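You operate a simulated robot arm through the tools that you are given. There is no shell and no other tool.

You are at the controls of a simulated two-armed robot. One attempt, no reset.

TASK
Polish the silver spoon lure and put it in the lift tray.
Fine: rub all tarnish off on the spoon rest, with polish on the pad; put the pad back. Set down upright: pad. What is to be rubbed or washed off counts as gone when no trace of it is left.

It is judged by the outcome, as a careful person would: the job done as asked, and still so three seconds after it is handed in. It fails if anything else is knocked over, pushed out of place, dropped, spilled or broken.

THE ROBOT
Two 7-joint arms with two-finger grippers on one trunk that stands fixed in place. Base frame: the origin is at the foot of the trunk, x ahead of it, y to its left, z up. Lengths are in m, angles in rad, forces in N, time in s.
The left shoulder is at [0.053, 0.175, 1.167], the right one opposite. With the tool pointing down near the work surface each hand reaches from about 0.24 to 0.86 m from the base axis, measured 20 degrees to its own side. Payload 2.94 kg a hand.
The tool frame of a hand sits at the grasp point between the pads (the TCP): z along the fingers, y along the line on which they close. The tips reach 0.03 m beyond it. The gripper opens to 0.138 m; its body begins 0.109 m behind the TCP.
Orientation is that of the tool frame in the base frame, as [roll, pitch, yaw] about the fixed x, y, z axes, in that order (R = Rz(yaw) Ry(pitch) Rx(roll)). With the fingers straight down and closing along the base's y, the tool's x points along the base's -x, its y along +y and its z along -z.

THE INTERFACE
- The arms move only by the tool apply_moves. It takes "left_targets", "right_targets" or both (then of equal length, played together; a hand with none holds still); each is a list of rows, each an object (a shift or turn left out is 0, a gripper value left out holds the last) with "dp": the shift along the tool's x, y, z in units of 50 mm (1.0 is 50 mm), a list of three; "dr": the turn, a rotation vector about the tool's x, y, z in units of 5 degrees (1.0 is 5 degrees), a list of three; "claw": the closure in counts, from 0 (fully open) to 255 (shut). In form: [{"dp": [tx, ty, tz], "dr": [wx, wy, wz], "claw": claw}, ...]. A call has 1 to 20 rows; each row shifts and turns the commanded pose from where the row before left it, along the tool's axes as they then stand. A call with a number of a shift or a turn outside -1 to 1 is refused whole. A row lasts 0.2 s, in which the tool goes at most 0.05 m and 0.15 rad; a call with a longer step from one row to the next is refused whole, and so is a gripper value outside its range. Where a pose cannot be reached the arm comes as near as it can. A force on the tool above 40 N (or 10 N above the force at the start of the call, whichever is more), or a blocked arm, ends the call early, and 0.2 s more pass. Each finger travels about 0.045 m/s and halts on what it meets, pressing with about 28 N; the grip force reading is that of the motor and also rises with nothing between the fingers. The clock runs only during rows and for 0.2 s after the last one: add rows that do not move to give the fingers time. It gives the time, the measured TCP pose, the force on the tool (base axes), the opening and the grip force at its end, in the units of the frame above (readings bear some noise), with the torque about the TCP (base axes, N m) and any sound that the robot's microphone picked up, and new pictures: "show" is both (left out), scene, wrist or none (wrist: the cameras of the hands that moved).
- Cameras (640 x 400 px; columns grow to the right, rows downward): "scene" is now at [0.1274, 0.0189, 1.6408]; the picture's right is [0.25, -0.97, 0.00], its down [-0.73, -0.19, -0.66] and it looks along [0.63, 0.16, -0.76] (base axes); focal length 326 px, centre (320, 200). "left" rides on the left gripper at [0.071, -0.019, -0.146] in its tool frame; the picture's right is [0.26, 0.96, 0.00], its down [-0.85, 0.23, -0.48] and it looks along [-0.46, 0.12, 0.88] (tool axes); focal length 280 px, centre (320, 200). "right" rides on the right gripper at [0.071, 0.019, -0.146] in its tool frame; the picture's right is [-0.26, 0.96, 0.00], its down [-0.85, -0.23, -0.48] and it looks along [-0.46, -0.12, 0.88] (tool axes); focal length 280 px, centre (320, 200). There is no depth. A picture from a camera that has moved, and an enlarged one, comes with that camera's place and axes in the base frame and with its lens.
- raise_lower(by): moves the trunk up (or, below 0, down) by that many m; the arms and the scene camera ride with it, the base frame stays. It gives what a move gives, with no picture.
- turn_head(pan, tilt): turns the head with the scene camera to pan (to the left, within 2.094 rad either way) and tilt (down, from -0.506 to 1.204), counted from straight ahead of the robot (the tilt from the chest, where the trunk bows). It gives what a move gives, and a new picture of the scene camera.
- close_up(camera, box): a new picture of the part [left, top, right, bottom] of that camera's present view, enlarged. The clock stands still meanwhile.
- close_job(): hands the job in; it is judged then, once.

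Places have to be worked out from the pictures, the camera data and where the tool is seen. Open the grippers and draw the arms clear of the work before you hand the job in, unless the task says otherwise.

The tools are called after ">>>" as a command line: name --argument value ..., lists and objects as JSON in quotes. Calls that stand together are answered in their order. apply_moves: Moves the arms, as the interface text tells. Its arguments: {"type":"object","properties":{"left_targets":{"type":"array","items":{"type":"object","properties":{"dp":{"type":"array","items":{"type":"number"}},"dr":{"type":"array","items":{"type":"number"}},"claw":{"type":"number"}}}},"right_targets":{"type":"array","items":{"type":"object","properties":{"dp":{"type":"array","items":{"type":"number"}},"dr":{"type":"array","items":{"type":"number"}},"claw":{"type":"number"}}}},"show":{"type":"string","enum":["both","scene","wrist","none"]}},"required":[]} The other tools are called the same way: raise_lower (by) moves the trunk up or down; turn_head (pan, tilt) turns the head that bears the scene camera; close_up (camera, box) takes an enlarged picture of a part of a camera's view; close_job () hands the job in.

At the start:

```text
time_s: 0.0
left_eef_pos: [0.4048, 0.4068, 1.2313]
left_orientation: [-3.141, 0.0, -3.142]
left_force: [-0.4, 0.6, 0.2]
left_wrist_torque: [-0.04, 0.0, 0.01]
left_opening: 0.138
left_grasp_force: 0.0
right_eef_pos: [0.5864, -0.0381, 1.2345]
right_orientation: [-3.14, 0.0, 3.141]
right_force: [0.0, 0.1, 0.6]
right_wrist_torque: [0.02, 0.0, 0.0]
right_opening: 0.1381
right_grasp_force: 0.0
trunk travel left (down, up): [-0.34, 0.394]
head pan, tilt (commanded): [0.253, 0.855]
```

scene: 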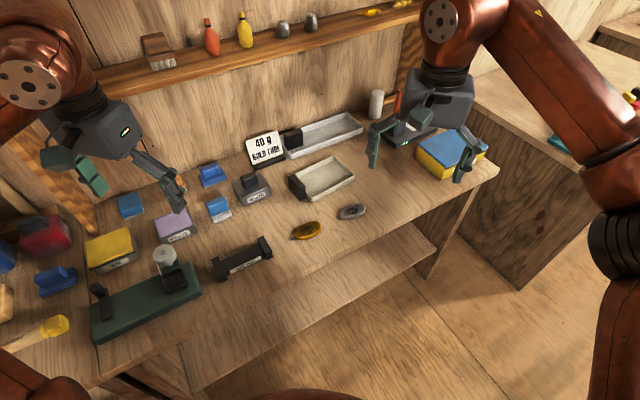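
right: 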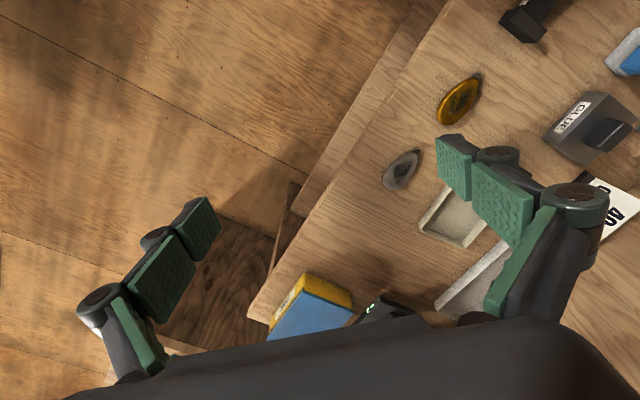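
left: 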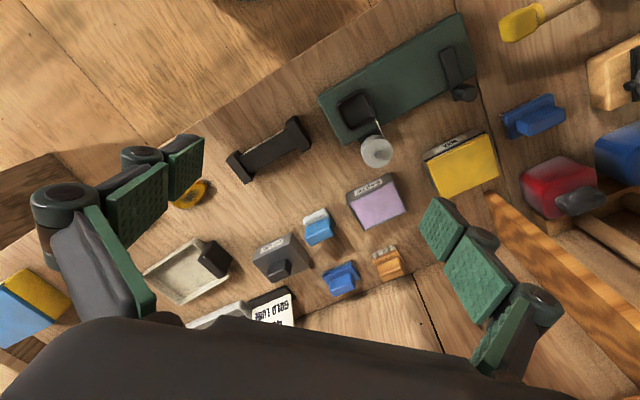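

The scene shows a bench with two spoon lures (gold and silver), trays, several pads and tins. I'll enlarge parts of the views to identify everything.

>>> close_up --camera "scene" --box '[200, 100, 400, 225]'

>>> close_up --camera "scene" --box '[80, 150, 280, 275]'

>>> close_up --camera "left" --box '[140, 120, 420, 320]'

>>> close_up --camera "scene" --box '[260, 80, 500, 230]'

>>> close_up --camera "scene" --box '[0, 180, 200, 360]'

```text
3.20 times, centred on (300, 162) of scene
camera zoom: at [0.1274, 0.0189, 1.6408], right [0.25, -0.97, 0.0], down [-0.73, -0.19, -0.66], along [0.63, 0.16, -0.76], focal length 1042 px, centre (384, 320)
```

zoom: 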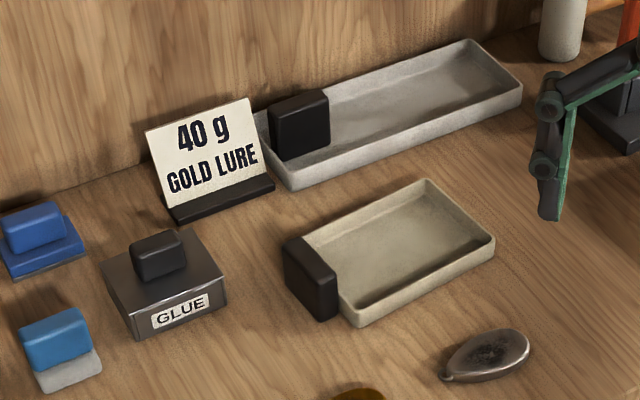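

```text
3.20 times, centred on (180, 212) of scene
camera zoom: at [0.1274, 0.0189, 1.6408], right [0.25, -0.97, 0.0], down [-0.73, -0.19, -0.66], along [0.63, 0.16, -0.76], focal length 1042 px, centre (768, 160)
```

zoom: 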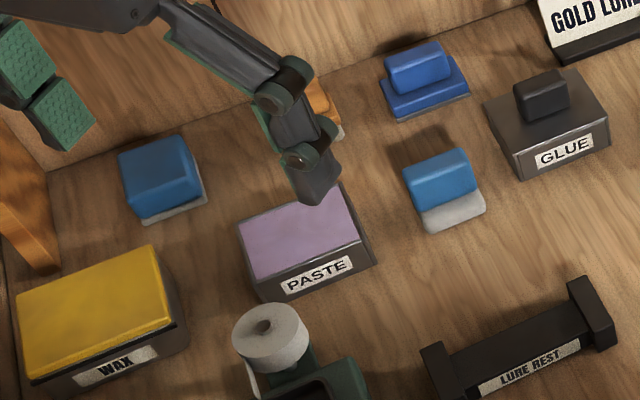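

```text
2.00 times, centred on (280, 220) of left
camera zoom: at [0.3332, 0.3868, 1.3771], right [-0.26, 0.96, 0.0], down [0.85, 0.23, 0.48], along [0.46, 0.12, -0.88], focal length 561 px, centre (400, 160)
```

zoom: 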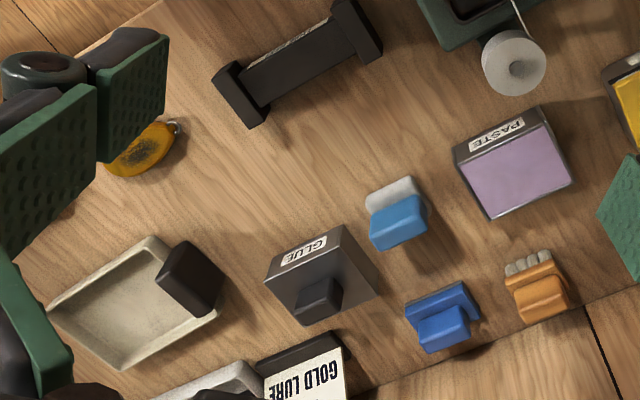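

```text
2.67 times, centred on (380, 155) of scene
camera zoom: at [0.1274, 0.0189, 1.6408], right [0.25, -0.97, 0.0], down [-0.73, -0.19, -0.66], along [0.63, 0.16, -0.76], focal length 868 px, centre (160, 320)
```

zoom: 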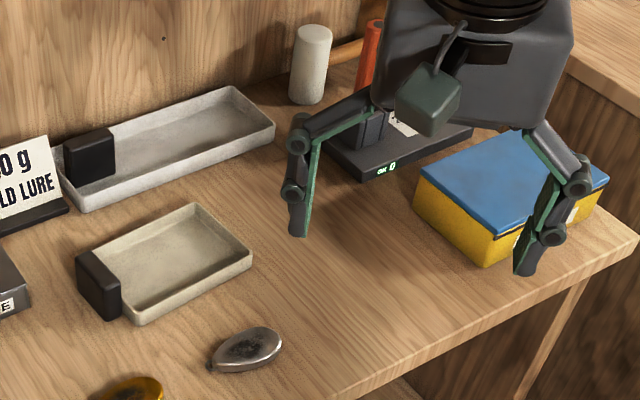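

```text
2.22 times, centred on (100, 270) of scene
camera zoom: at [0.1274, 0.0189, 1.6408], right [0.25, -0.97, 0.0], down [-0.73, -0.19, -0.66], along [0.63, 0.16, -0.76], focal length 723 px, centre (809, 44)
```

zoom: 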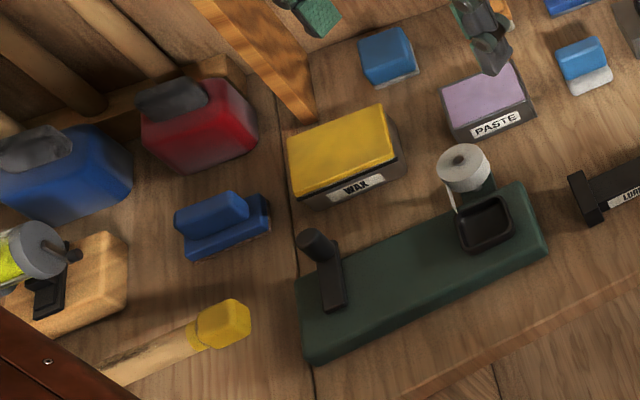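

I'll look around with the head to find other labels and possible "lift tray"/polish items before choosing.

>>> turn_head --pan 0.9 --tilt 0.6

>>> turn_head --pan -0.5 --tilt 0.6

>>> turn_head --pan 0.25 --tilt 0.4

```text
time_s: 1.0
left_eef_pos: [0.4051, 0.4058, 1.2308]
left_orientation: [-3.141, 0.0, 3.141]
left_force: [-0.1, 0.0, 0.3]
left_wrist_torque: [0.01, -0.04, 0.02]
left_opening: 0.138
left_grasp_force: 0.0
right_eef_pos: [0.5876, -0.0383, 1.2332]
right_orientation: [-3.141, 0.001, -3.141]
right_force: [-0.3, 0.3, -0.1]
right_wrist_torque: [0.01, -0.03, -0.01]
right_opening: 0.138
right_grasp_force: 0.0
trunk travel left (down, up): [-0.34, 0.394]
head pan, tilt (commanded): [0.901, 0.6]
camera scene: at [0.107, 0.0687, 1.6621], right [0.78, -0.62, 0.0], down [-0.35, -0.44, -0.82], along [0.51, 0.65, -0.57], focal length 326 px, centre (320, 200)
```

scene: 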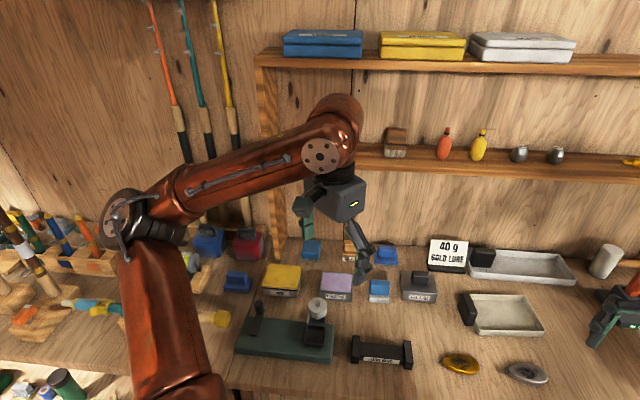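

```text
time_s: 2.6
left_eef_pos: [0.4041, 0.4068, 1.2316]
left_orientation: [3.141, 0.0, 3.141]
left_force: [0.6, -0.2, -0.4]
left_wrist_torque: [-0.01, 0.01, -0.03]
left_opening: 0.138
left_grasp_force: 0.1
right_eef_pos: [0.5875, -0.0373, 1.2332]
right_orientation: [3.141, 0.001, -3.141]
right_force: [0.1, 0.8, 0.0]
right_wrist_torque: [0.0, 0.0, 0.02]
right_opening: 0.138
right_grasp_force: 0.1
trunk travel left (down, up): [-0.34, 0.394]
head pan, tilt (commanded): [-0.499, 0.6]
camera scene: at [0.1296, -0.0428, 1.6621], right [-0.48, -0.88, 0.0], down [-0.5, 0.27, -0.82], along [0.72, -0.39, -0.57], focal length 326 px, centre (320, 200)
```

scene: 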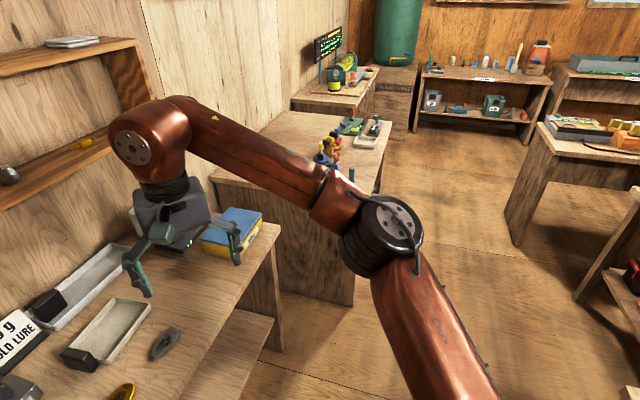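

```text
time_s: 3.7
left_eef_pos: [0.4033, 0.4072, 1.2305]
left_orientation: [-3.141, 0.0, 3.141]
left_force: [-0.1, 0.3, 0.3]
left_wrist_torque: [-0.04, 0.01, 0.01]
left_opening: 0.1382
left_grasp_force: 0.0
right_eef_pos: [0.5876, -0.0379, 1.2348]
right_orientation: [-3.141, 0.0, -3.141]
right_force: [-0.3, -0.7, 0.7]
right_wrist_torque: [0.0, 0.01, 0.0]
right_opening: 0.138
right_grasp_force: 0.0
trunk travel left (down, up): [-0.34, 0.394]
head pan, tilt (commanded): [0.25, 0.4]
camera scene: at [0.1418, 0.0222, 1.6803], right [0.25, -0.97, 0.0], down [-0.38, -0.1, -0.92], along [0.89, 0.23, -0.39], focal length 326 px, centre (320, 200)
```

scene: 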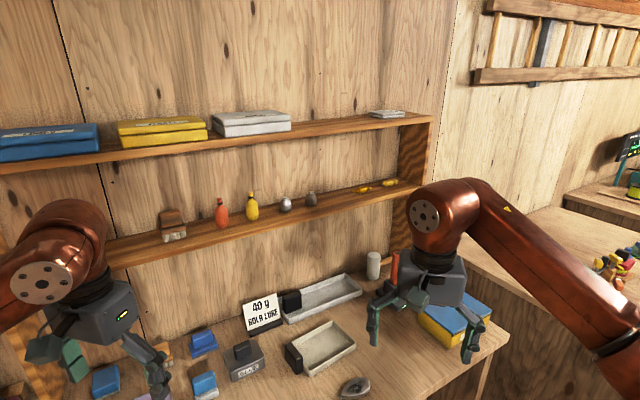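

>>> close_up --camera "scene" --box '[100, 90, 300, 215]'

>>> close_up --camera "scene" --box '[220, 230, 420, 400]'

>>> close_up --camera "scene" --box '[350, 230, 530, 380]'

>>> close_up --camera "scene" --box '[0, 100, 160, 200]'

>>> close_up --camera "right" --box '[360, 50, 640, 320]'

```text
3.20 times, centred on (200, 152) of scene
camera zoom: at [0.1418, 0.0222, 1.6803], right [0.25, -0.97, 0.0], down [-0.38, -0.1, -0.92], along [0.89, 0.23, -0.39], focal length 1042 px, centre (704, 352)
```

zoom: 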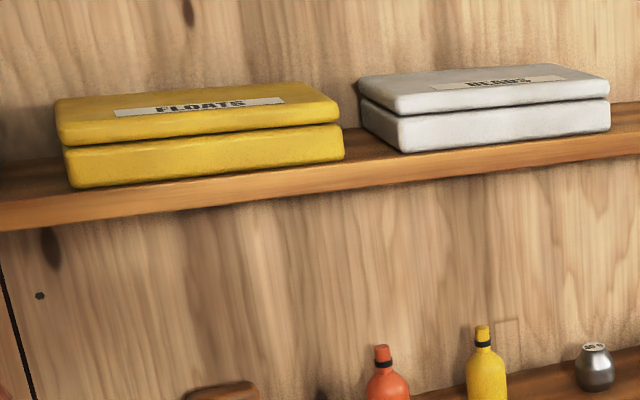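

```text
2.35 times, centred on (320, 315) of scene
camera zoom: at [0.1418, 0.0222, 1.6803], right [0.25, -0.97, 0.0], down [-0.38, -0.1, -0.92], along [0.89, 0.23, -0.39], focal length 766 px, centre (320, -71)
```

zoom: 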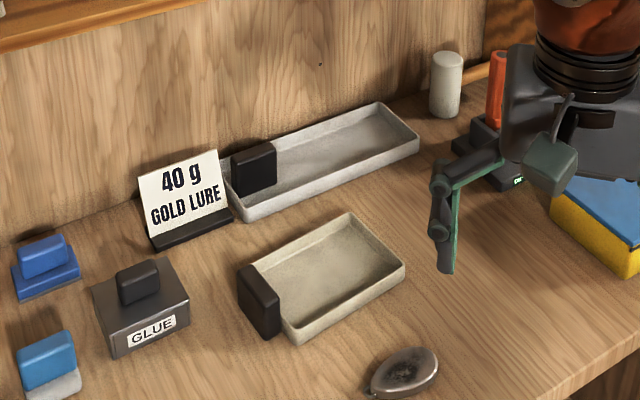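

```text
2.67 times, centred on (440, 305) of scene
camera zoom: at [0.1418, 0.0222, 1.6803], right [0.25, -0.97, 0.0], down [-0.38, -0.1, -0.92], along [0.89, 0.23, -0.39], focal length 868 px, centre (0, -80)
```

zoom: 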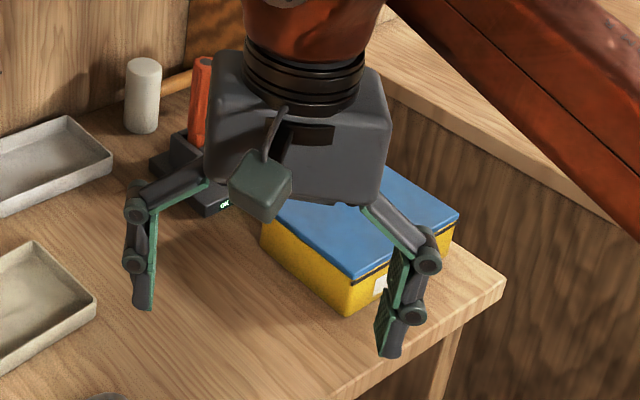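

```text
4.00 times, centred on (80, 150) of scene
camera zoom: at [0.1418, 0.0222, 1.6803], right [0.25, -0.97, 0.0], down [-0.38, -0.1, -0.92], along [0.89, 0.23, -0.39], focal length 1302 px, centre (1280, 400)
```

zoom: 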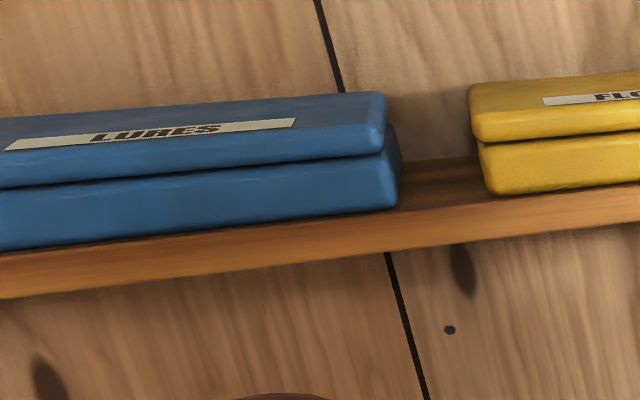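

```text
1.48 times, centred on (500, 185) of right
camera zoom: at [0.5166, -0.0182, 1.3803], right [0.26, 0.96, 0.0], down [0.85, -0.23, 0.48], along [0.46, -0.12, -0.88], focal length 415 px, centre (53, 222)
```

zoom: 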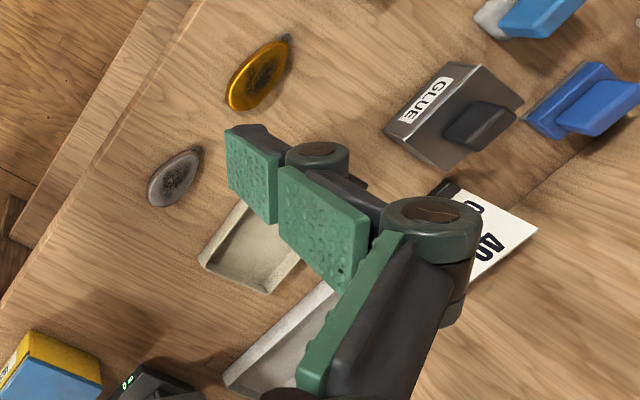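

Zooming in tightly on pads, polish tins and the trays for labels and states.

>>> close_up --camera "left" --box '[290, 160, 420, 300]'

>>> close_up --camera "left" --box '[420, 90, 640, 230]'

>>> close_up --camera "left" --box '[130, 220, 310, 330]'

>>> turn_head --pan 0.7 --tilt 0.75

```text
2.86 times, centred on (355, 230) of left
camera zoom: at [0.3332, 0.3867, 1.3771], right [-0.26, 0.96, 0.0], down [0.85, 0.23, 0.48], along [0.46, 0.12, -0.88], focal length 801 px, centre (220, 114)
```

zoom: 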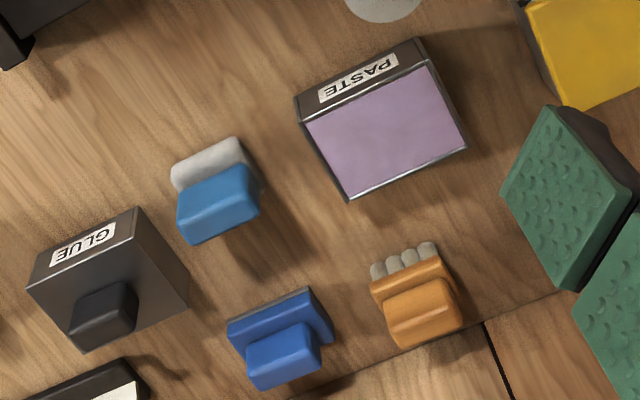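

```text
2.86 times, centred on (530, 160) of left
camera zoom: at [0.3332, 0.3867, 1.3771], right [-0.26, 0.96, 0.0], down [0.85, 0.23, 0.48], along [0.46, 0.12, -0.88], focal length 801 px, centre (-280, 314)
```

zoom: 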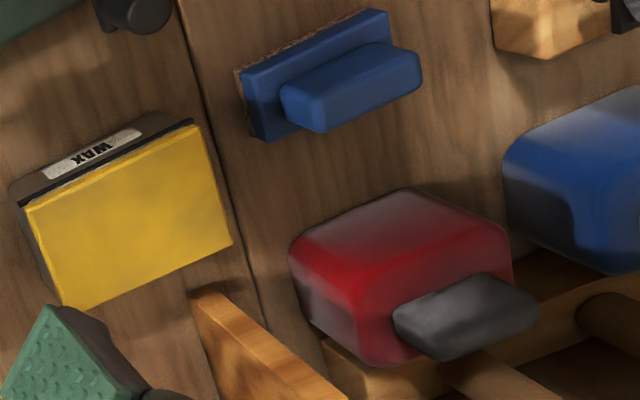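

```text
3.56 times, centred on (220, 275) of left
camera zoom: at [0.3332, 0.3867, 1.3771], right [-0.26, 0.96, 0.0], down [0.85, 0.23, 0.48], along [0.46, 0.12, -0.88], focal length 997 px, centre (676, -67)
```

zoom: 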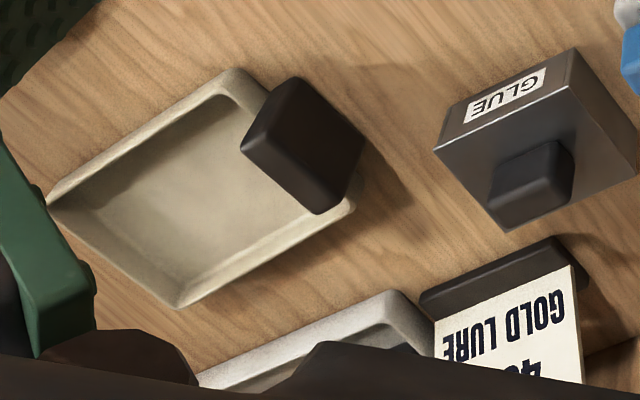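

```text
time_s: 4.6
left_eef_pos: [0.4036, 0.4058, 1.2312]
left_orientation: [-3.141, 0.0, -3.141]
left_force: [0.3, 0.1, 0.4]
left_wrist_torque: [0.01, 0.0, -0.01]
left_opening: 0.1381
left_grasp_force: 0.1
right_eef_pos: [0.587, -0.0375, 1.2337]
right_orientation: [3.141, -0.001, -3.141]
right_force: [-0.3, 0.4, 0.6]
right_wrist_torque: [0.01, -0.01, 0.01]
right_opening: 0.1377
right_grasp_force: 0.1
trunk travel left (down, up): [-0.34, 0.394]
head pan, tilt (commanded): [0.7, 0.75]
camera scene: at [0.1155, 0.0528, 1.6493], right [0.64, -0.77, 0.0], down [-0.52, -0.44, -0.73], along [0.56, 0.47, -0.68], focal length 326 px, centre (320, 200)
```

scene: 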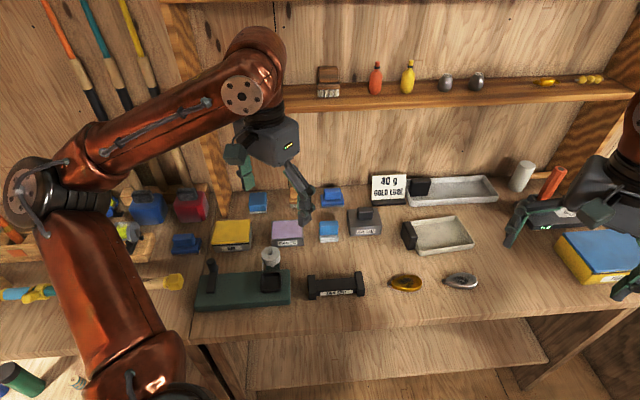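

>>> close_up --camera "scene" --box '[230, 175, 390, 275]'

>>> close_up --camera "scene" --box '[160, 180, 290, 270]'

>>> close_up --camera "scene" --box '[180, 230, 380, 330]'

>>> close_up --camera "scene" --box '[380, 170, 510, 300]'

>>> close_up --camera "scene" --box '[500, 150, 640, 310]'

```text
4.00 times, centred on (310, 225) of scene
camera zoom: at [0.1155, 0.0528, 1.6493], right [0.64, -0.77, 0.0], down [-0.52, -0.44, -0.73], along [0.56, 0.47, -0.68], focal length 1302 px, centre (360, 100)
```

zoom: 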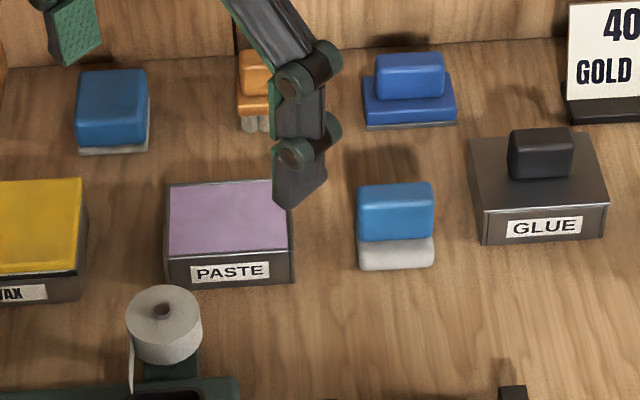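

```text
4.44 times, centred on (225, 225) of scene
camera zoom: at [0.1155, 0.0528, 1.6493], right [0.64, -0.77, 0.0], down [-0.52, -0.44, -0.73], along [0.56, 0.47, -0.68], focal length 1447 px, centre (742, 89)
```

zoom: 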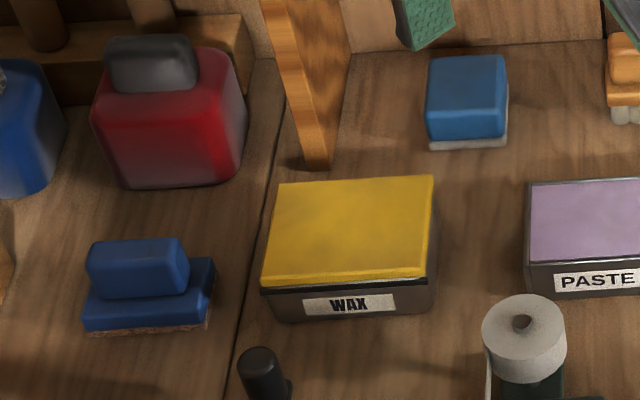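

```text
3.20 times, centred on (280, 280) of scene
camera zoom: at [0.1155, 0.0528, 1.6493], right [0.64, -0.77, 0.0], down [-0.52, -0.44, -0.73], along [0.56, 0.47, -0.68], focal length 1042 px, centre (448, -56)
```

zoom: 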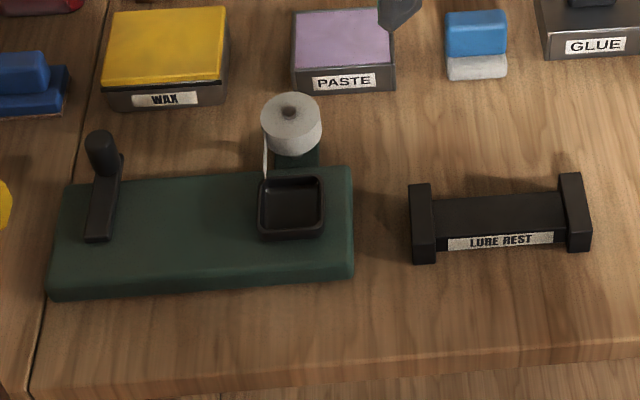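

```text
3.08 times, centred on (445, 235) of scene
camera zoom: at [0.1155, 0.0528, 1.6493], right [0.64, -0.77, 0.0], down [-0.52, -0.44, -0.73], along [0.56, 0.47, -0.68], focal length 1002 px, centre (-65, 92)
```

zoom: 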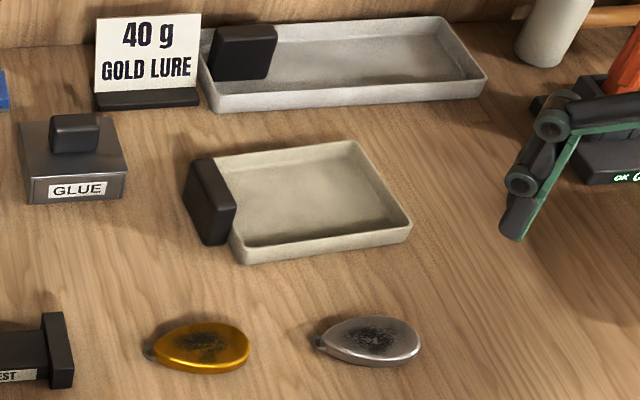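

```text
2.50 times, centred on (570, 230) of scene
camera zoom: at [0.1155, 0.0528, 1.6493], right [0.64, -0.77, 0.0], down [-0.52, -0.44, -0.73], along [0.56, 0.47, -0.68], focal length 814 px, centre (-305, 125)
```

zoom: 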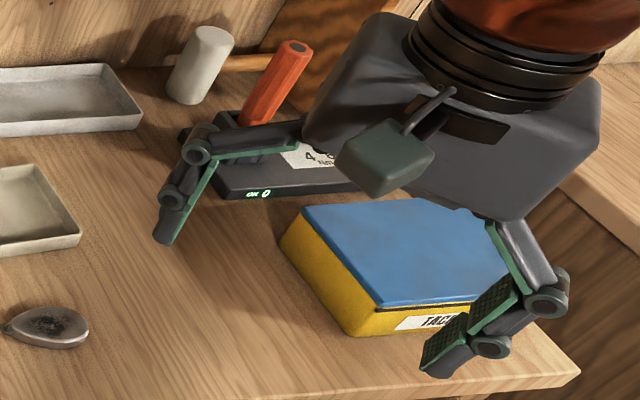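

The rest, lures, paste, wax, glue, pads and two trays are visible; the arms hide the tackle box and the scale. I'll draw both arms back at height to get unobstructed views.

>>> apply_moves --left_targets '[{"dp": [0.3, 0.9, 0]}, {"dp": [0.3, 0.9, 0]}, {"dp": [0.3, 0.9, 0]}, {"dp": [0.3, 0.9, 0]}, {"dp": [0, 0, 0]}]' --right_targets '[{"dp": [0.6, -0.75, 0]}, {"dp": [0.6, -0.75, 0]}, {"dp": [0.6, -0.75, 0]}, {"dp": [0.6, -0.75, 0]}, {"dp": [0.6, -0.75, 0]}]'

```text
time_s: 5.8
left_eef_pos: [0.3327, 0.5832, 1.2353]
left_orientation: [3.14, 0.004, -3.139]
left_force: [-1.4, -0.6, -0.5]
left_wrist_torque: [0.07, -0.17, 0.01]
left_opening: 0.1378
left_grasp_force: 0.0
left hand out of reach, approached as far as the arm can: row 2
right_eef_pos: [0.434, -0.2304, 1.2385]
right_orientation: [3.14, 0.003, -3.14]
right_force: [-2.0, -0.2, 0.5]
right_wrist_torque: [0.09, -0.15, 0.02]
right_opening: 0.1379
right_grasp_force: 0.0
trunk travel left (down, up): [-0.34, 0.394]
head pan, tilt (commanded): [0.7, 0.75]
camera scene: at [0.1094, 0.0496, 1.65], right [0.64, -0.76, 0.0], down [-0.52, -0.44, -0.73], along [0.56, 0.47, -0.68], focal length 326 px, centre (320, 200)
camera right: at [0.3626, -0.2113, 1.3849], right [0.26, 0.97, 0.0], down [0.85, -0.23, 0.48], along [0.46, -0.12, -0.88], focal length 280 px, centre (320, 200)
camera left: at [0.2629, 0.5634, 1.3808], right [-0.26, 0.96, 0.0], down [0.85, 0.23, 0.48], along [0.46, 0.13, -0.88], focal length 280 px, centre (320, 200)
```

scene: 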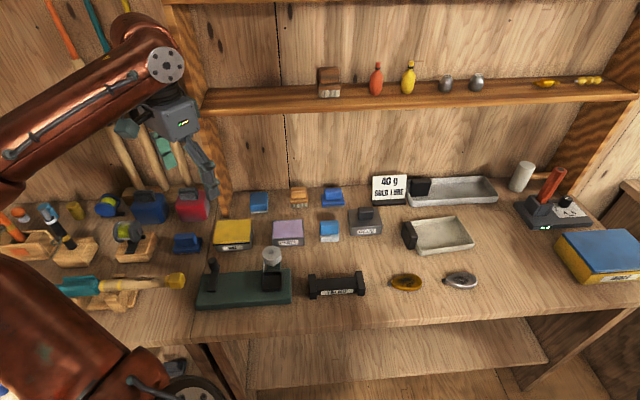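
right: 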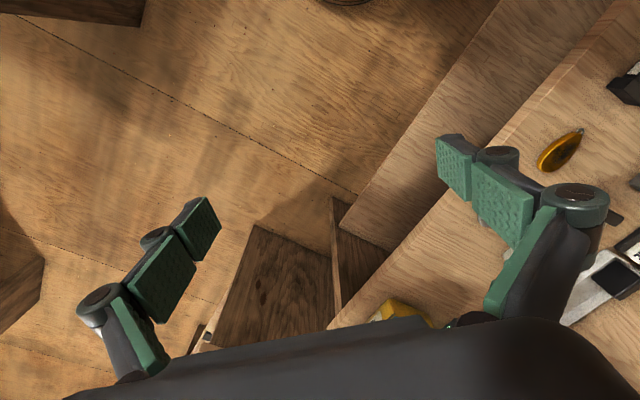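
left: 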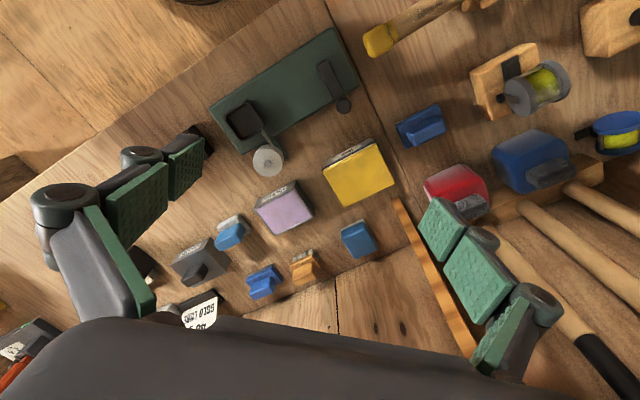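

>>> close_up --camera "scene" --box '[500, 150, 640, 290]'

>>> close_up --camera "scene" --box '[200, 170, 360, 270]'

>>> close_up --camera "scene" --box '[300, 220, 500, 320]'

>>> close_up --camera "left" --box '[160, 120, 400, 320]'

>>> close_up --camera "scene" --box '[370, 165, 510, 265]'

```text
2.86 times, centred on (570, 220) of scene
camera zoom: at [0.1094, 0.0496, 1.65], right [0.64, -0.76, 0.0], down [-0.52, -0.44, -0.73], along [0.56, 0.47, -0.68], focal length 930 px, centre (-394, 143)
```

zoom: 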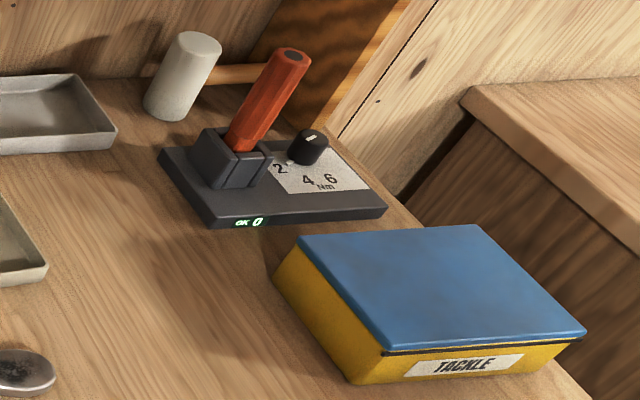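

```text
4.00 times, centred on (280, 220) of scene
camera zoom: at [0.1094, 0.0496, 1.65], right [0.64, -0.76, 0.0], down [-0.52, -0.44, -0.73], along [0.56, 0.47, -0.68], focal length 1302 px, centre (480, 120)
```

zoom: 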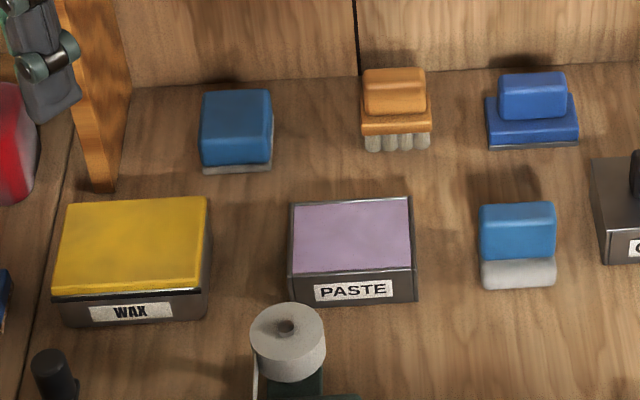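

```text
3.20 times, centred on (400, 270) of scene
camera zoom: at [0.1094, 0.0496, 1.65], right [0.64, -0.76, 0.0], down [-0.52, -0.44, -0.73], along [0.56, 0.47, -0.68], focal length 1042 px, centre (64, -24)
```

zoom: 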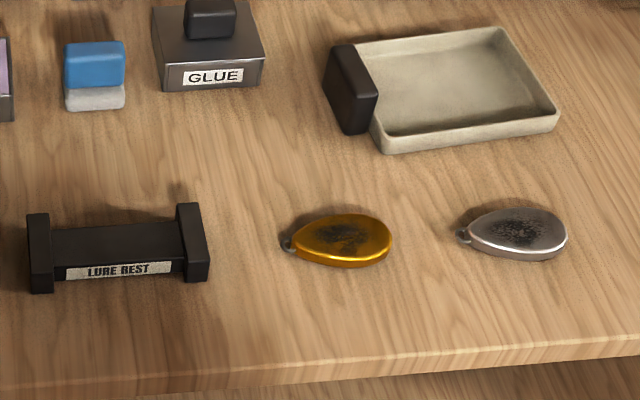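

```text
2.00 times, centred on (280, 220) of left
camera zoom: at [0.2629, 0.5634, 1.3808], right [-0.26, 0.96, 0.0], down [0.85, 0.23, 0.48], along [0.46, 0.13, -0.88], focal length 561 px, centre (400, 160)
```

zoom: 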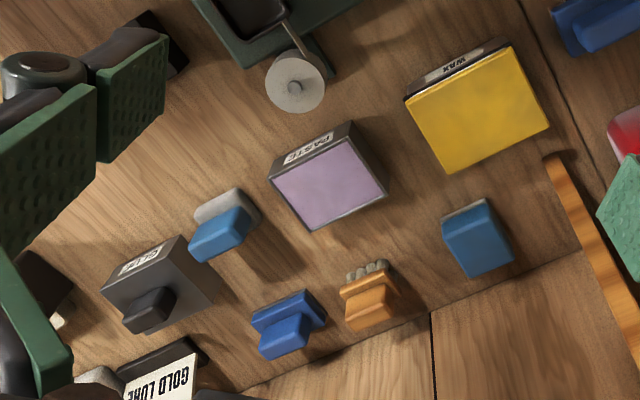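

```text
4.00 times, centred on (440, 215) of scene
camera zoom: at [0.1094, 0.0496, 1.65], right [0.64, -0.76, 0.0], down [-0.52, -0.44, -0.73], along [0.56, 0.47, -0.68], focal length 1302 px, centre (-160, 140)
```

zoom: 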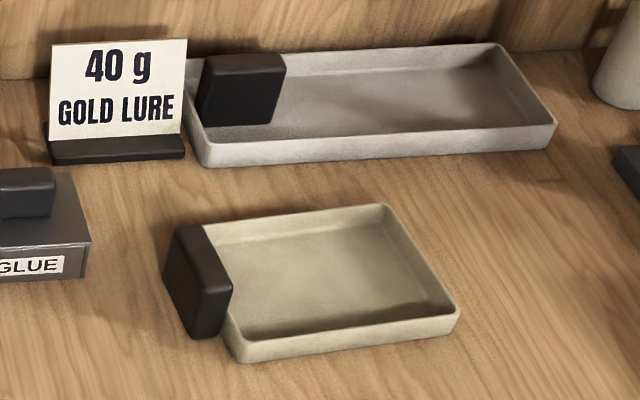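

The light-blue pad with thick white felt (top z≈0.90 at about (0.655,0.471)) sits beside the PASTE tin (top z≈0.884 at (0.572,0.571)); the bench is turned about −45°. I'll bring the left hand above the pad and turn it to match.

>>> apply_moves --left_targets '[{"dp": [-0.8, -0.28, 0.35], "claw": 100}, {"dp": [-0.8, -0.28, 0.35]}, {"dp": [-0.8, -0.28, 0.35]}, {"dp": [-0.8, -0.28, 0.35]}, {"dp": [-0.8, -0.28, 0.35]}, {"dp": [-0.8, -0.28, 0.35]}, {"dp": [-0.8, -0.28, 0.35]}, {"dp": [-0.8, -0.28, 0.35]}, {"dr": [0, 0, 1]}, {"dr": [0, 0, 1]}, {"dr": [0, 0, 1]}, {"dr": [0, 0, 1]}, {"dr": [0, 0, 1]}, {"dr": [0, 0, 1]}, {"dr": [0, 0, 1]}, {"dr": [0, 0, 1]}, {"dr": [0, 0, 1]}, {"dp": [0, 0, 0]}]'

```text
time_s: 9.6
left_eef_pos: [0.6642, 0.4727, 1.0908]
left_orientation: [-3.141, 0.001, 2.356]
left_force: [0.2, 0.8, 0.7]
left_wrist_torque: [0.01, 0.0, -0.02]
left_opening: 0.084
left_grasp_force: 0.2
right_eef_pos: [0.4387, -0.229, 1.2375]
right_orientation: [-3.141, -0.001, 3.141]
right_force: [-0.6, 0.4, -0.2]
right_wrist_torque: [-0.02, -0.01, 0.02]
right_opening: 0.1378
right_grasp_force: 0.1
trunk travel left (down, up): [-0.34, 0.394]
head pan, tilt (commanded): [0.7, 0.75]
camera scene: at [0.1154, 0.0525, 1.6492], right [0.64, -0.77, 0.0], down [-0.52, -0.44, -0.73], along [0.56, 0.47, -0.68], focal length 326 px, centre (320, 200)
camera left: at [0.6, 0.5104, 1.2374], right [0.5, 0.87, 0.0], down [0.76, -0.44, 0.48], along [0.41, -0.24, -0.88], focal length 280 px, centre (320, 200)
```

scene: 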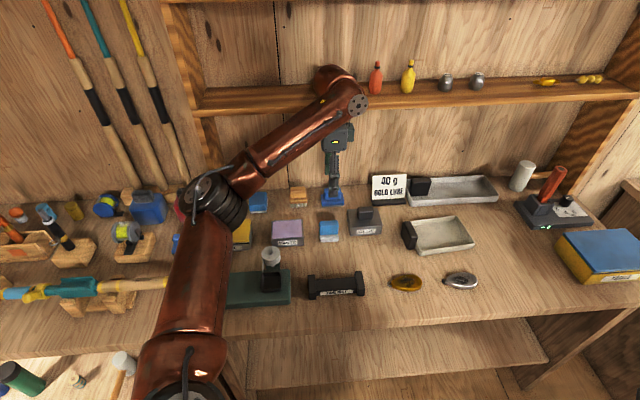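
left: 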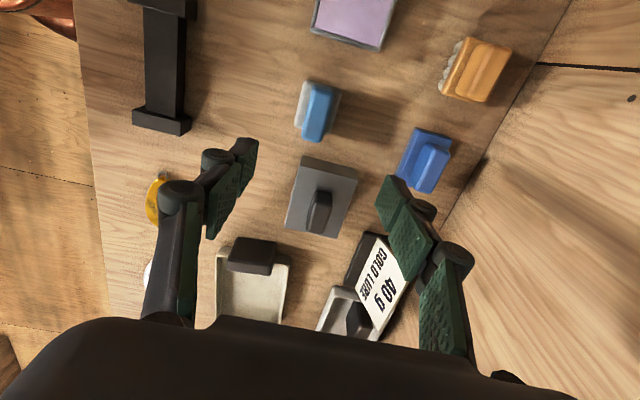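

The left hand is above the pad with the yaw matched. I'll zoom in to refine the pad's centre and edges.

>>> close_up --camera "left" --box '[270, 60, 370, 160]'

>>> close_up --camera "scene" --box '[260, 190, 400, 260]'

>>> close_up --camera "left" --box '[120, 0, 400, 170]'

```text
4.00 times, centred on (320, 110) of left
camera zoom: at [0.6, 0.5104, 1.2374], right [0.5, 0.87, 0.0], down [0.76, -0.44, 0.48], along [0.41, -0.24, -0.88], focal length 1122 px, centre (320, 560)
```

zoom: 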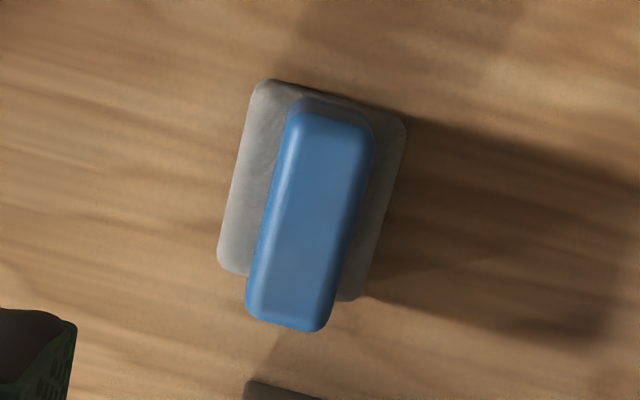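

```text
4.57 times, centred on (330, 225) of scene
camera zoom: at [0.1154, 0.0525, 1.6492], right [0.64, -0.77, 0.0], down [-0.52, -0.44, -0.73], along [0.56, 0.47, -0.68], focal length 1488 px, centre (274, 86)
```

zoom: 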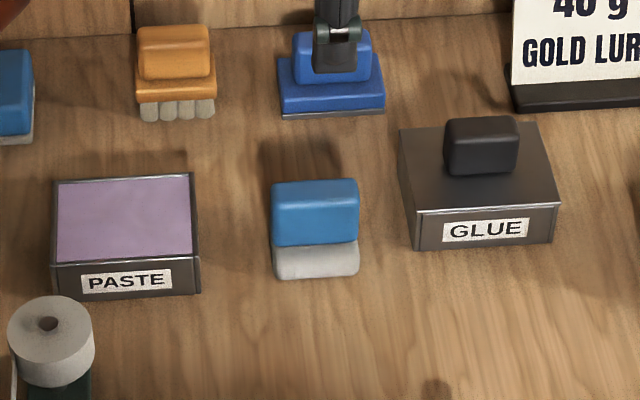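

```text
2.29 times, centred on (260, 85) of left
camera zoom: at [0.6, 0.5104, 1.2374], right [0.5, 0.87, 0.0], down [0.76, -0.44, 0.48], along [0.41, -0.24, -0.88], focal length 641 px, centre (457, 463)
```

zoom: 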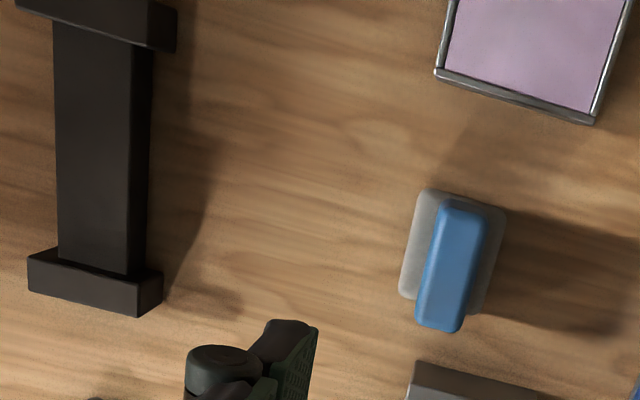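

Pad centre ≈ (0.6585, 0.473), felt top ≈ 0.87, handle top ≈ 0.899; yaw is aligned. I'll centre, narrow the gripper and descend to about z=0.95 first.

>>> apply_moves --left_targets '[{"dp": [0.08, -0.08, 0.7], "claw": 160}, {"dp": [0, 0, 0.7]}, {"dp": [0, 0, 0.7]}, {"dp": [0, 0, 0.7]}, {"dp": [0, 0, 0]}]'

```text
time_s: 10.8
left_eef_pos: [0.6582, 0.4769, 0.9485]
left_orientation: [3.141, 0.0, 2.356]
left_force: [-0.8, -0.6, 0.4]
left_wrist_torque: [0.02, -0.04, 0.03]
left_opening: 0.0514
left_grasp_force: 0.0
right_eef_pos: [0.4387, -0.2278, 1.2369]
right_orientation: [-3.141, 0.0, 3.141]
right_force: [0.0, 0.1, -0.1]
right_wrist_torque: [0.02, 0.04, -0.01]
right_opening: 0.138
right_grasp_force: 0.0
trunk travel left (down, up): [-0.34, 0.394]
head pan, tilt (commanded): [0.7, 0.75]
camera scene: at [0.115, 0.052, 1.6493], right [0.64, -0.77, 0.0], down [-0.52, -0.44, -0.73], along [0.56, 0.47, -0.68], focal length 326 px, centre (320, 200)
camera left: at [0.5943, 0.5126, 1.095], right [0.5, 0.87, 0.0], down [0.76, -0.44, 0.48], along [0.41, -0.24, -0.88], focal length 280 px, centre (320, 200)
```

scene: 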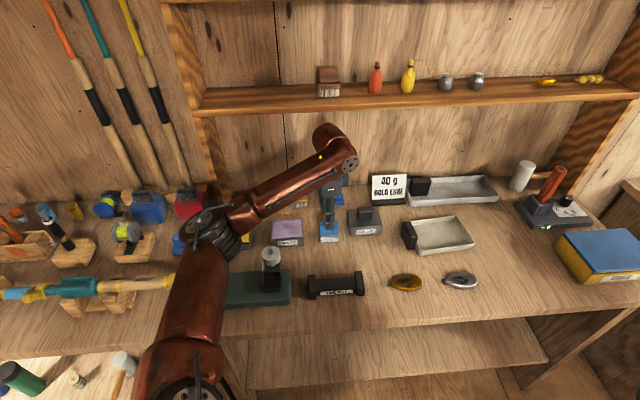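
left: 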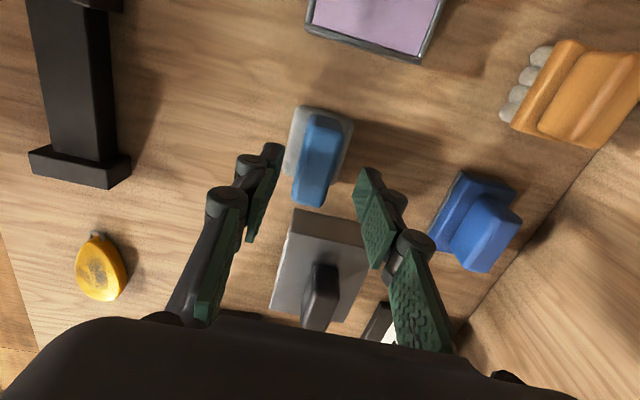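

Well centred (within ~2–3 mm). Descending to z≈0.903 so the tips sit just above the felt, then closing on the handle.

>>> apply_moves --left_targets '[{"dp": [0, -0.05, 0.3]}, {"dp": [0, 0, 0.3]}, {"dp": [0, 0, 0.3]}, {"dp": [0, 0, 0]}]'

>>> close_up --camera "left" --box '[230, 90, 430, 260]'

>>> close_up --camera "scene" --box '[290, 180, 390, 260]'

```text
time_s: 11.8
left_eef_pos: [0.6575, 0.4718, 0.9038]
left_orientation: [3.141, 0.0, 2.355]
left_force: [-0.1, 0.9, -0.3]
left_wrist_torque: [-0.01, 0.01, -0.02]
left_opening: 0.0516
left_grasp_force: 0.1
right_eef_pos: [0.4388, -0.2279, 1.2378]
right_orientation: [3.141, -0.002, 3.141]
right_force: [0.1, -0.2, 0.0]
right_wrist_torque: [-0.01, -0.03, 0.01]
right_opening: 0.138
right_grasp_force: 0.1
trunk travel left (down, up): [-0.34, 0.394]
head pan, tilt (commanded): [0.7, 0.75]
camera scene: at [0.1152, 0.0524, 1.6493], right [0.64, -0.77, 0.0], down [-0.52, -0.44, -0.73], along [0.56, 0.47, -0.68], focal length 326 px, centre (320, 200)
camera left: at [0.5929, 0.509, 1.0506], right [0.5, 0.87, 0.0], down [0.76, -0.44, 0.48], along [0.41, -0.24, -0.88], focal length 280 px, centre (320, 200)
```

scene: 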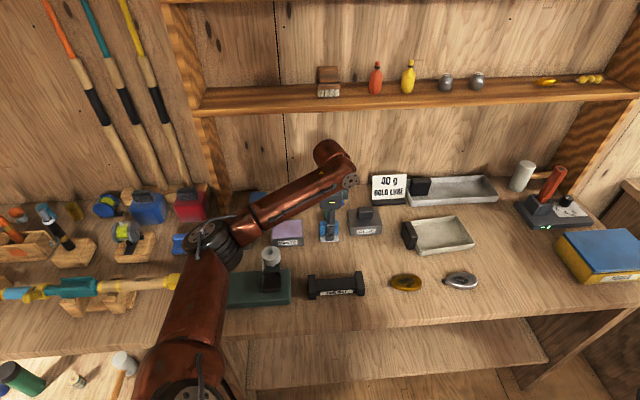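
left: 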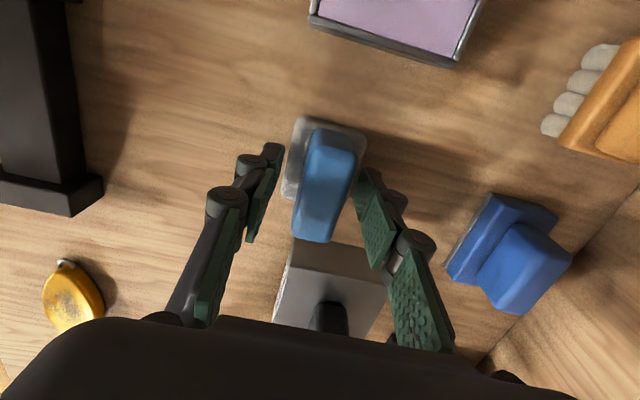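

```text
2.35 times, centred on (330, 175) of left
camera zoom: at [0.5929, 0.509, 1.0506], right [0.5, 0.87, 0.0], down [0.76, -0.44, 0.48], along [0.41, -0.24, -0.88], focal length 660 px, centre (296, 259)
```

zoom: 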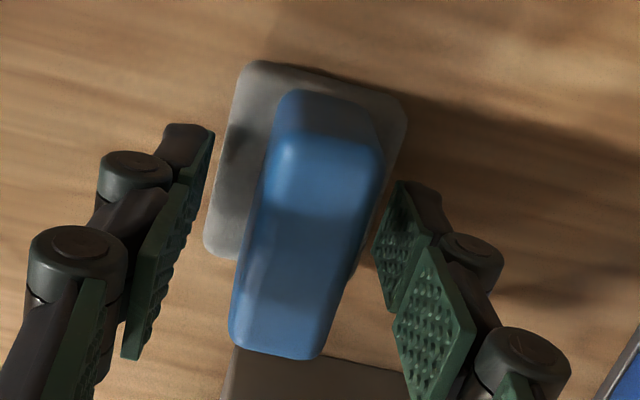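

```text
5.00 times, centred on (340, 220) of scene
camera zoom: at [0.1152, 0.0524, 1.6493], right [0.64, -0.77, 0.0], down [-0.52, -0.44, -0.73], along [0.56, 0.47, -0.68], focal length 1628 px, centre (220, 100)
```

zoom: 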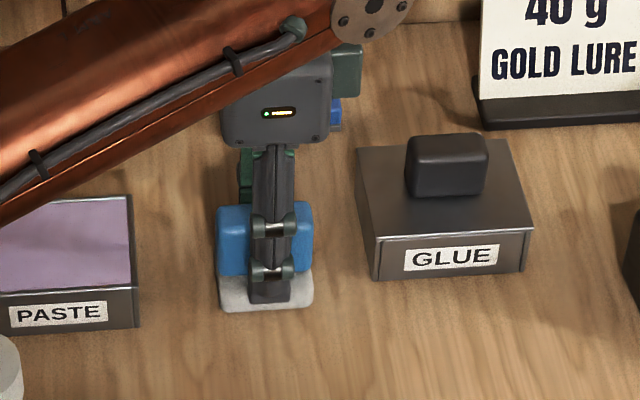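

Fingers straddle the handle above the felt. Closing the gripper.

>>> apply_moves --left_targets '[{"claw": 255}, {}, {}, {}, {}, {}]' --show "wrist"

```text
time_s: 13.2
left_eef_pos: [0.6572, 0.4727, 0.9043]
left_orientation: [3.141, -0.001, 2.355]
left_force: [-0.9, 0.5, 0.2]
left_wrist_torque: [-0.04, -0.01, -0.03]
left_opening: 0.0252
left_grasp_force: 28.0
right_eef_pos: [0.4394, -0.2284, 1.2372]
right_orientation: [3.141, -0.001, -3.142]
right_force: [0.4, 0.1, -0.8]
right_wrist_torque: [0.01, -0.01, 0.0]
right_opening: 0.1382
right_grasp_force: 0.1
trunk travel left (down, up): [-0.34, 0.394]
head pan, tilt (commanded): [0.7, 0.75]
camera left: at [0.5931, 0.5091, 1.0506], right [0.5, 0.87, 0.0], down [0.76, -0.44, 0.48], along [0.41, -0.24, -0.88], focal length 280 px, centre (320, 200)
```

left: 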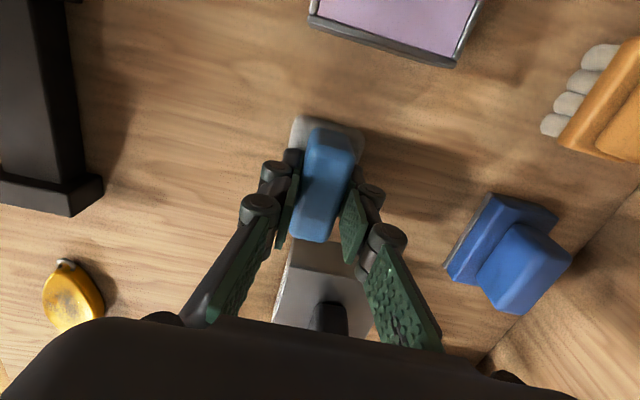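

The pad is held (opening 0.025 m, 28 N). Lifting it 0.1 m.

>>> apply_moves --left_targets '[{"dp": [0, 0, -0.5]}, {"dp": [0, 0, -0.8]}, {"dp": [0, 0, -0.8]}, {}]'

>>> close_up --camera "left" --box '[240, 0, 440, 220]'

>>> close_up --camera "scene" --box '[260, 170, 400, 260]'

```text
time_s: 14.2
left_eef_pos: [0.656, 0.4733, 1.0072]
left_orientation: [-3.14, 0.0, 2.354]
left_force: [0.2, -0.8, -0.7]
left_wrist_torque: [-0.03, 0.0, 0.02]
left_opening: 0.0253
left_grasp_force: 27.6
right_eef_pos: [0.4389, -0.227, 1.2361]
right_orientation: [3.141, 0.0, 3.141]
right_force: [1.1, 0.2, 0.2]
right_wrist_torque: [0.0, 0.0, 0.02]
right_opening: 0.1381
right_grasp_force: 0.1
trunk travel left (down, up): [-0.34, 0.394]
head pan, tilt (commanded): [0.7, 0.75]
camera scene: at [0.116, 0.0531, 1.6491], right [0.64, -0.77, 0.0], down [-0.52, -0.44, -0.73], along [0.56, 0.47, -0.68], focal length 326 px, centre (320, 200)
camera left: at [0.5918, 0.5097, 1.1533], right [0.5, 0.87, 0.0], down [0.76, -0.44, 0.48], along [0.41, -0.24, -0.88], focal length 280 px, centre (320, 200)
```

scene: 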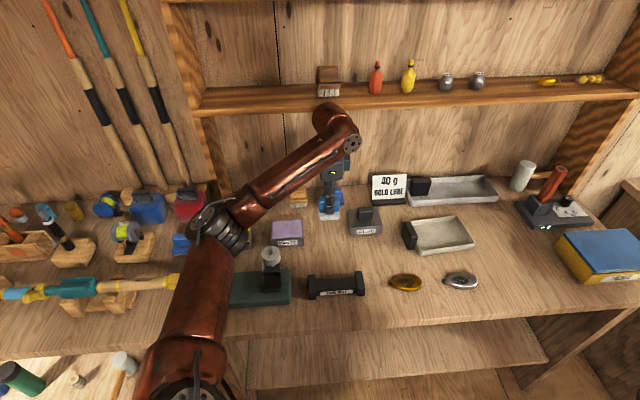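
left: 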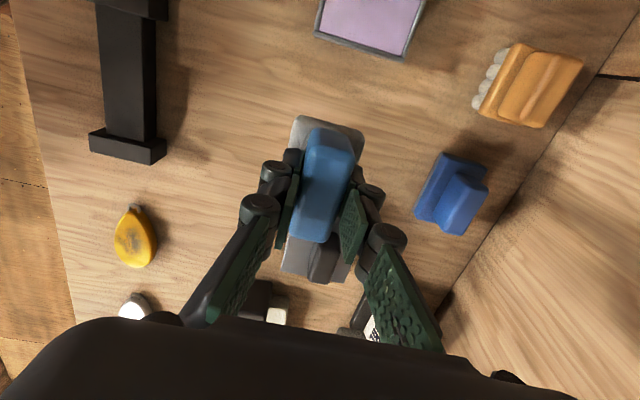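

```text
1.82 times, centred on (340, 110) of left
camera zoom: at [0.5918, 0.5097, 1.1533], right [0.5, 0.87, 0.0], down [0.76, -0.44, 0.48], along [0.41, -0.24, -0.88], focal length 510 px, centre (284, 364)
```

zoom: 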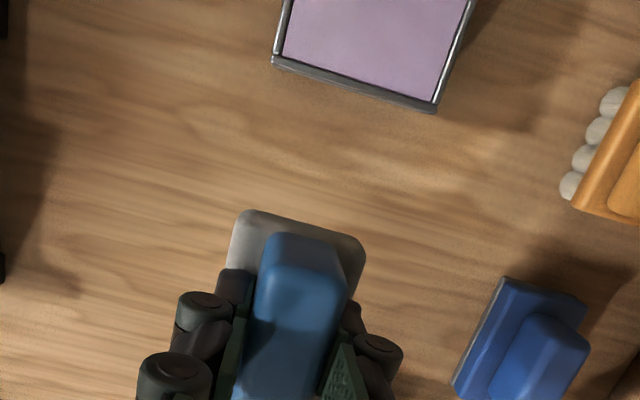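

```text
4.44 times, centred on (330, 215) of scene
camera zoom: at [0.116, 0.0531, 1.6491], right [0.64, -0.77, 0.0], down [-0.52, -0.44, -0.73], along [0.56, 0.47, -0.68], focal length 1447 px, centre (276, 133)
```

zoom: 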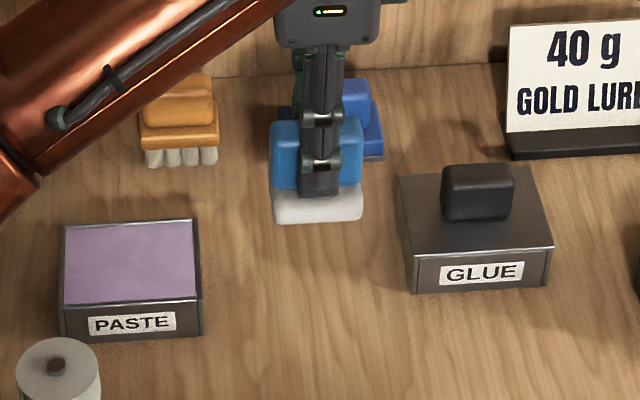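

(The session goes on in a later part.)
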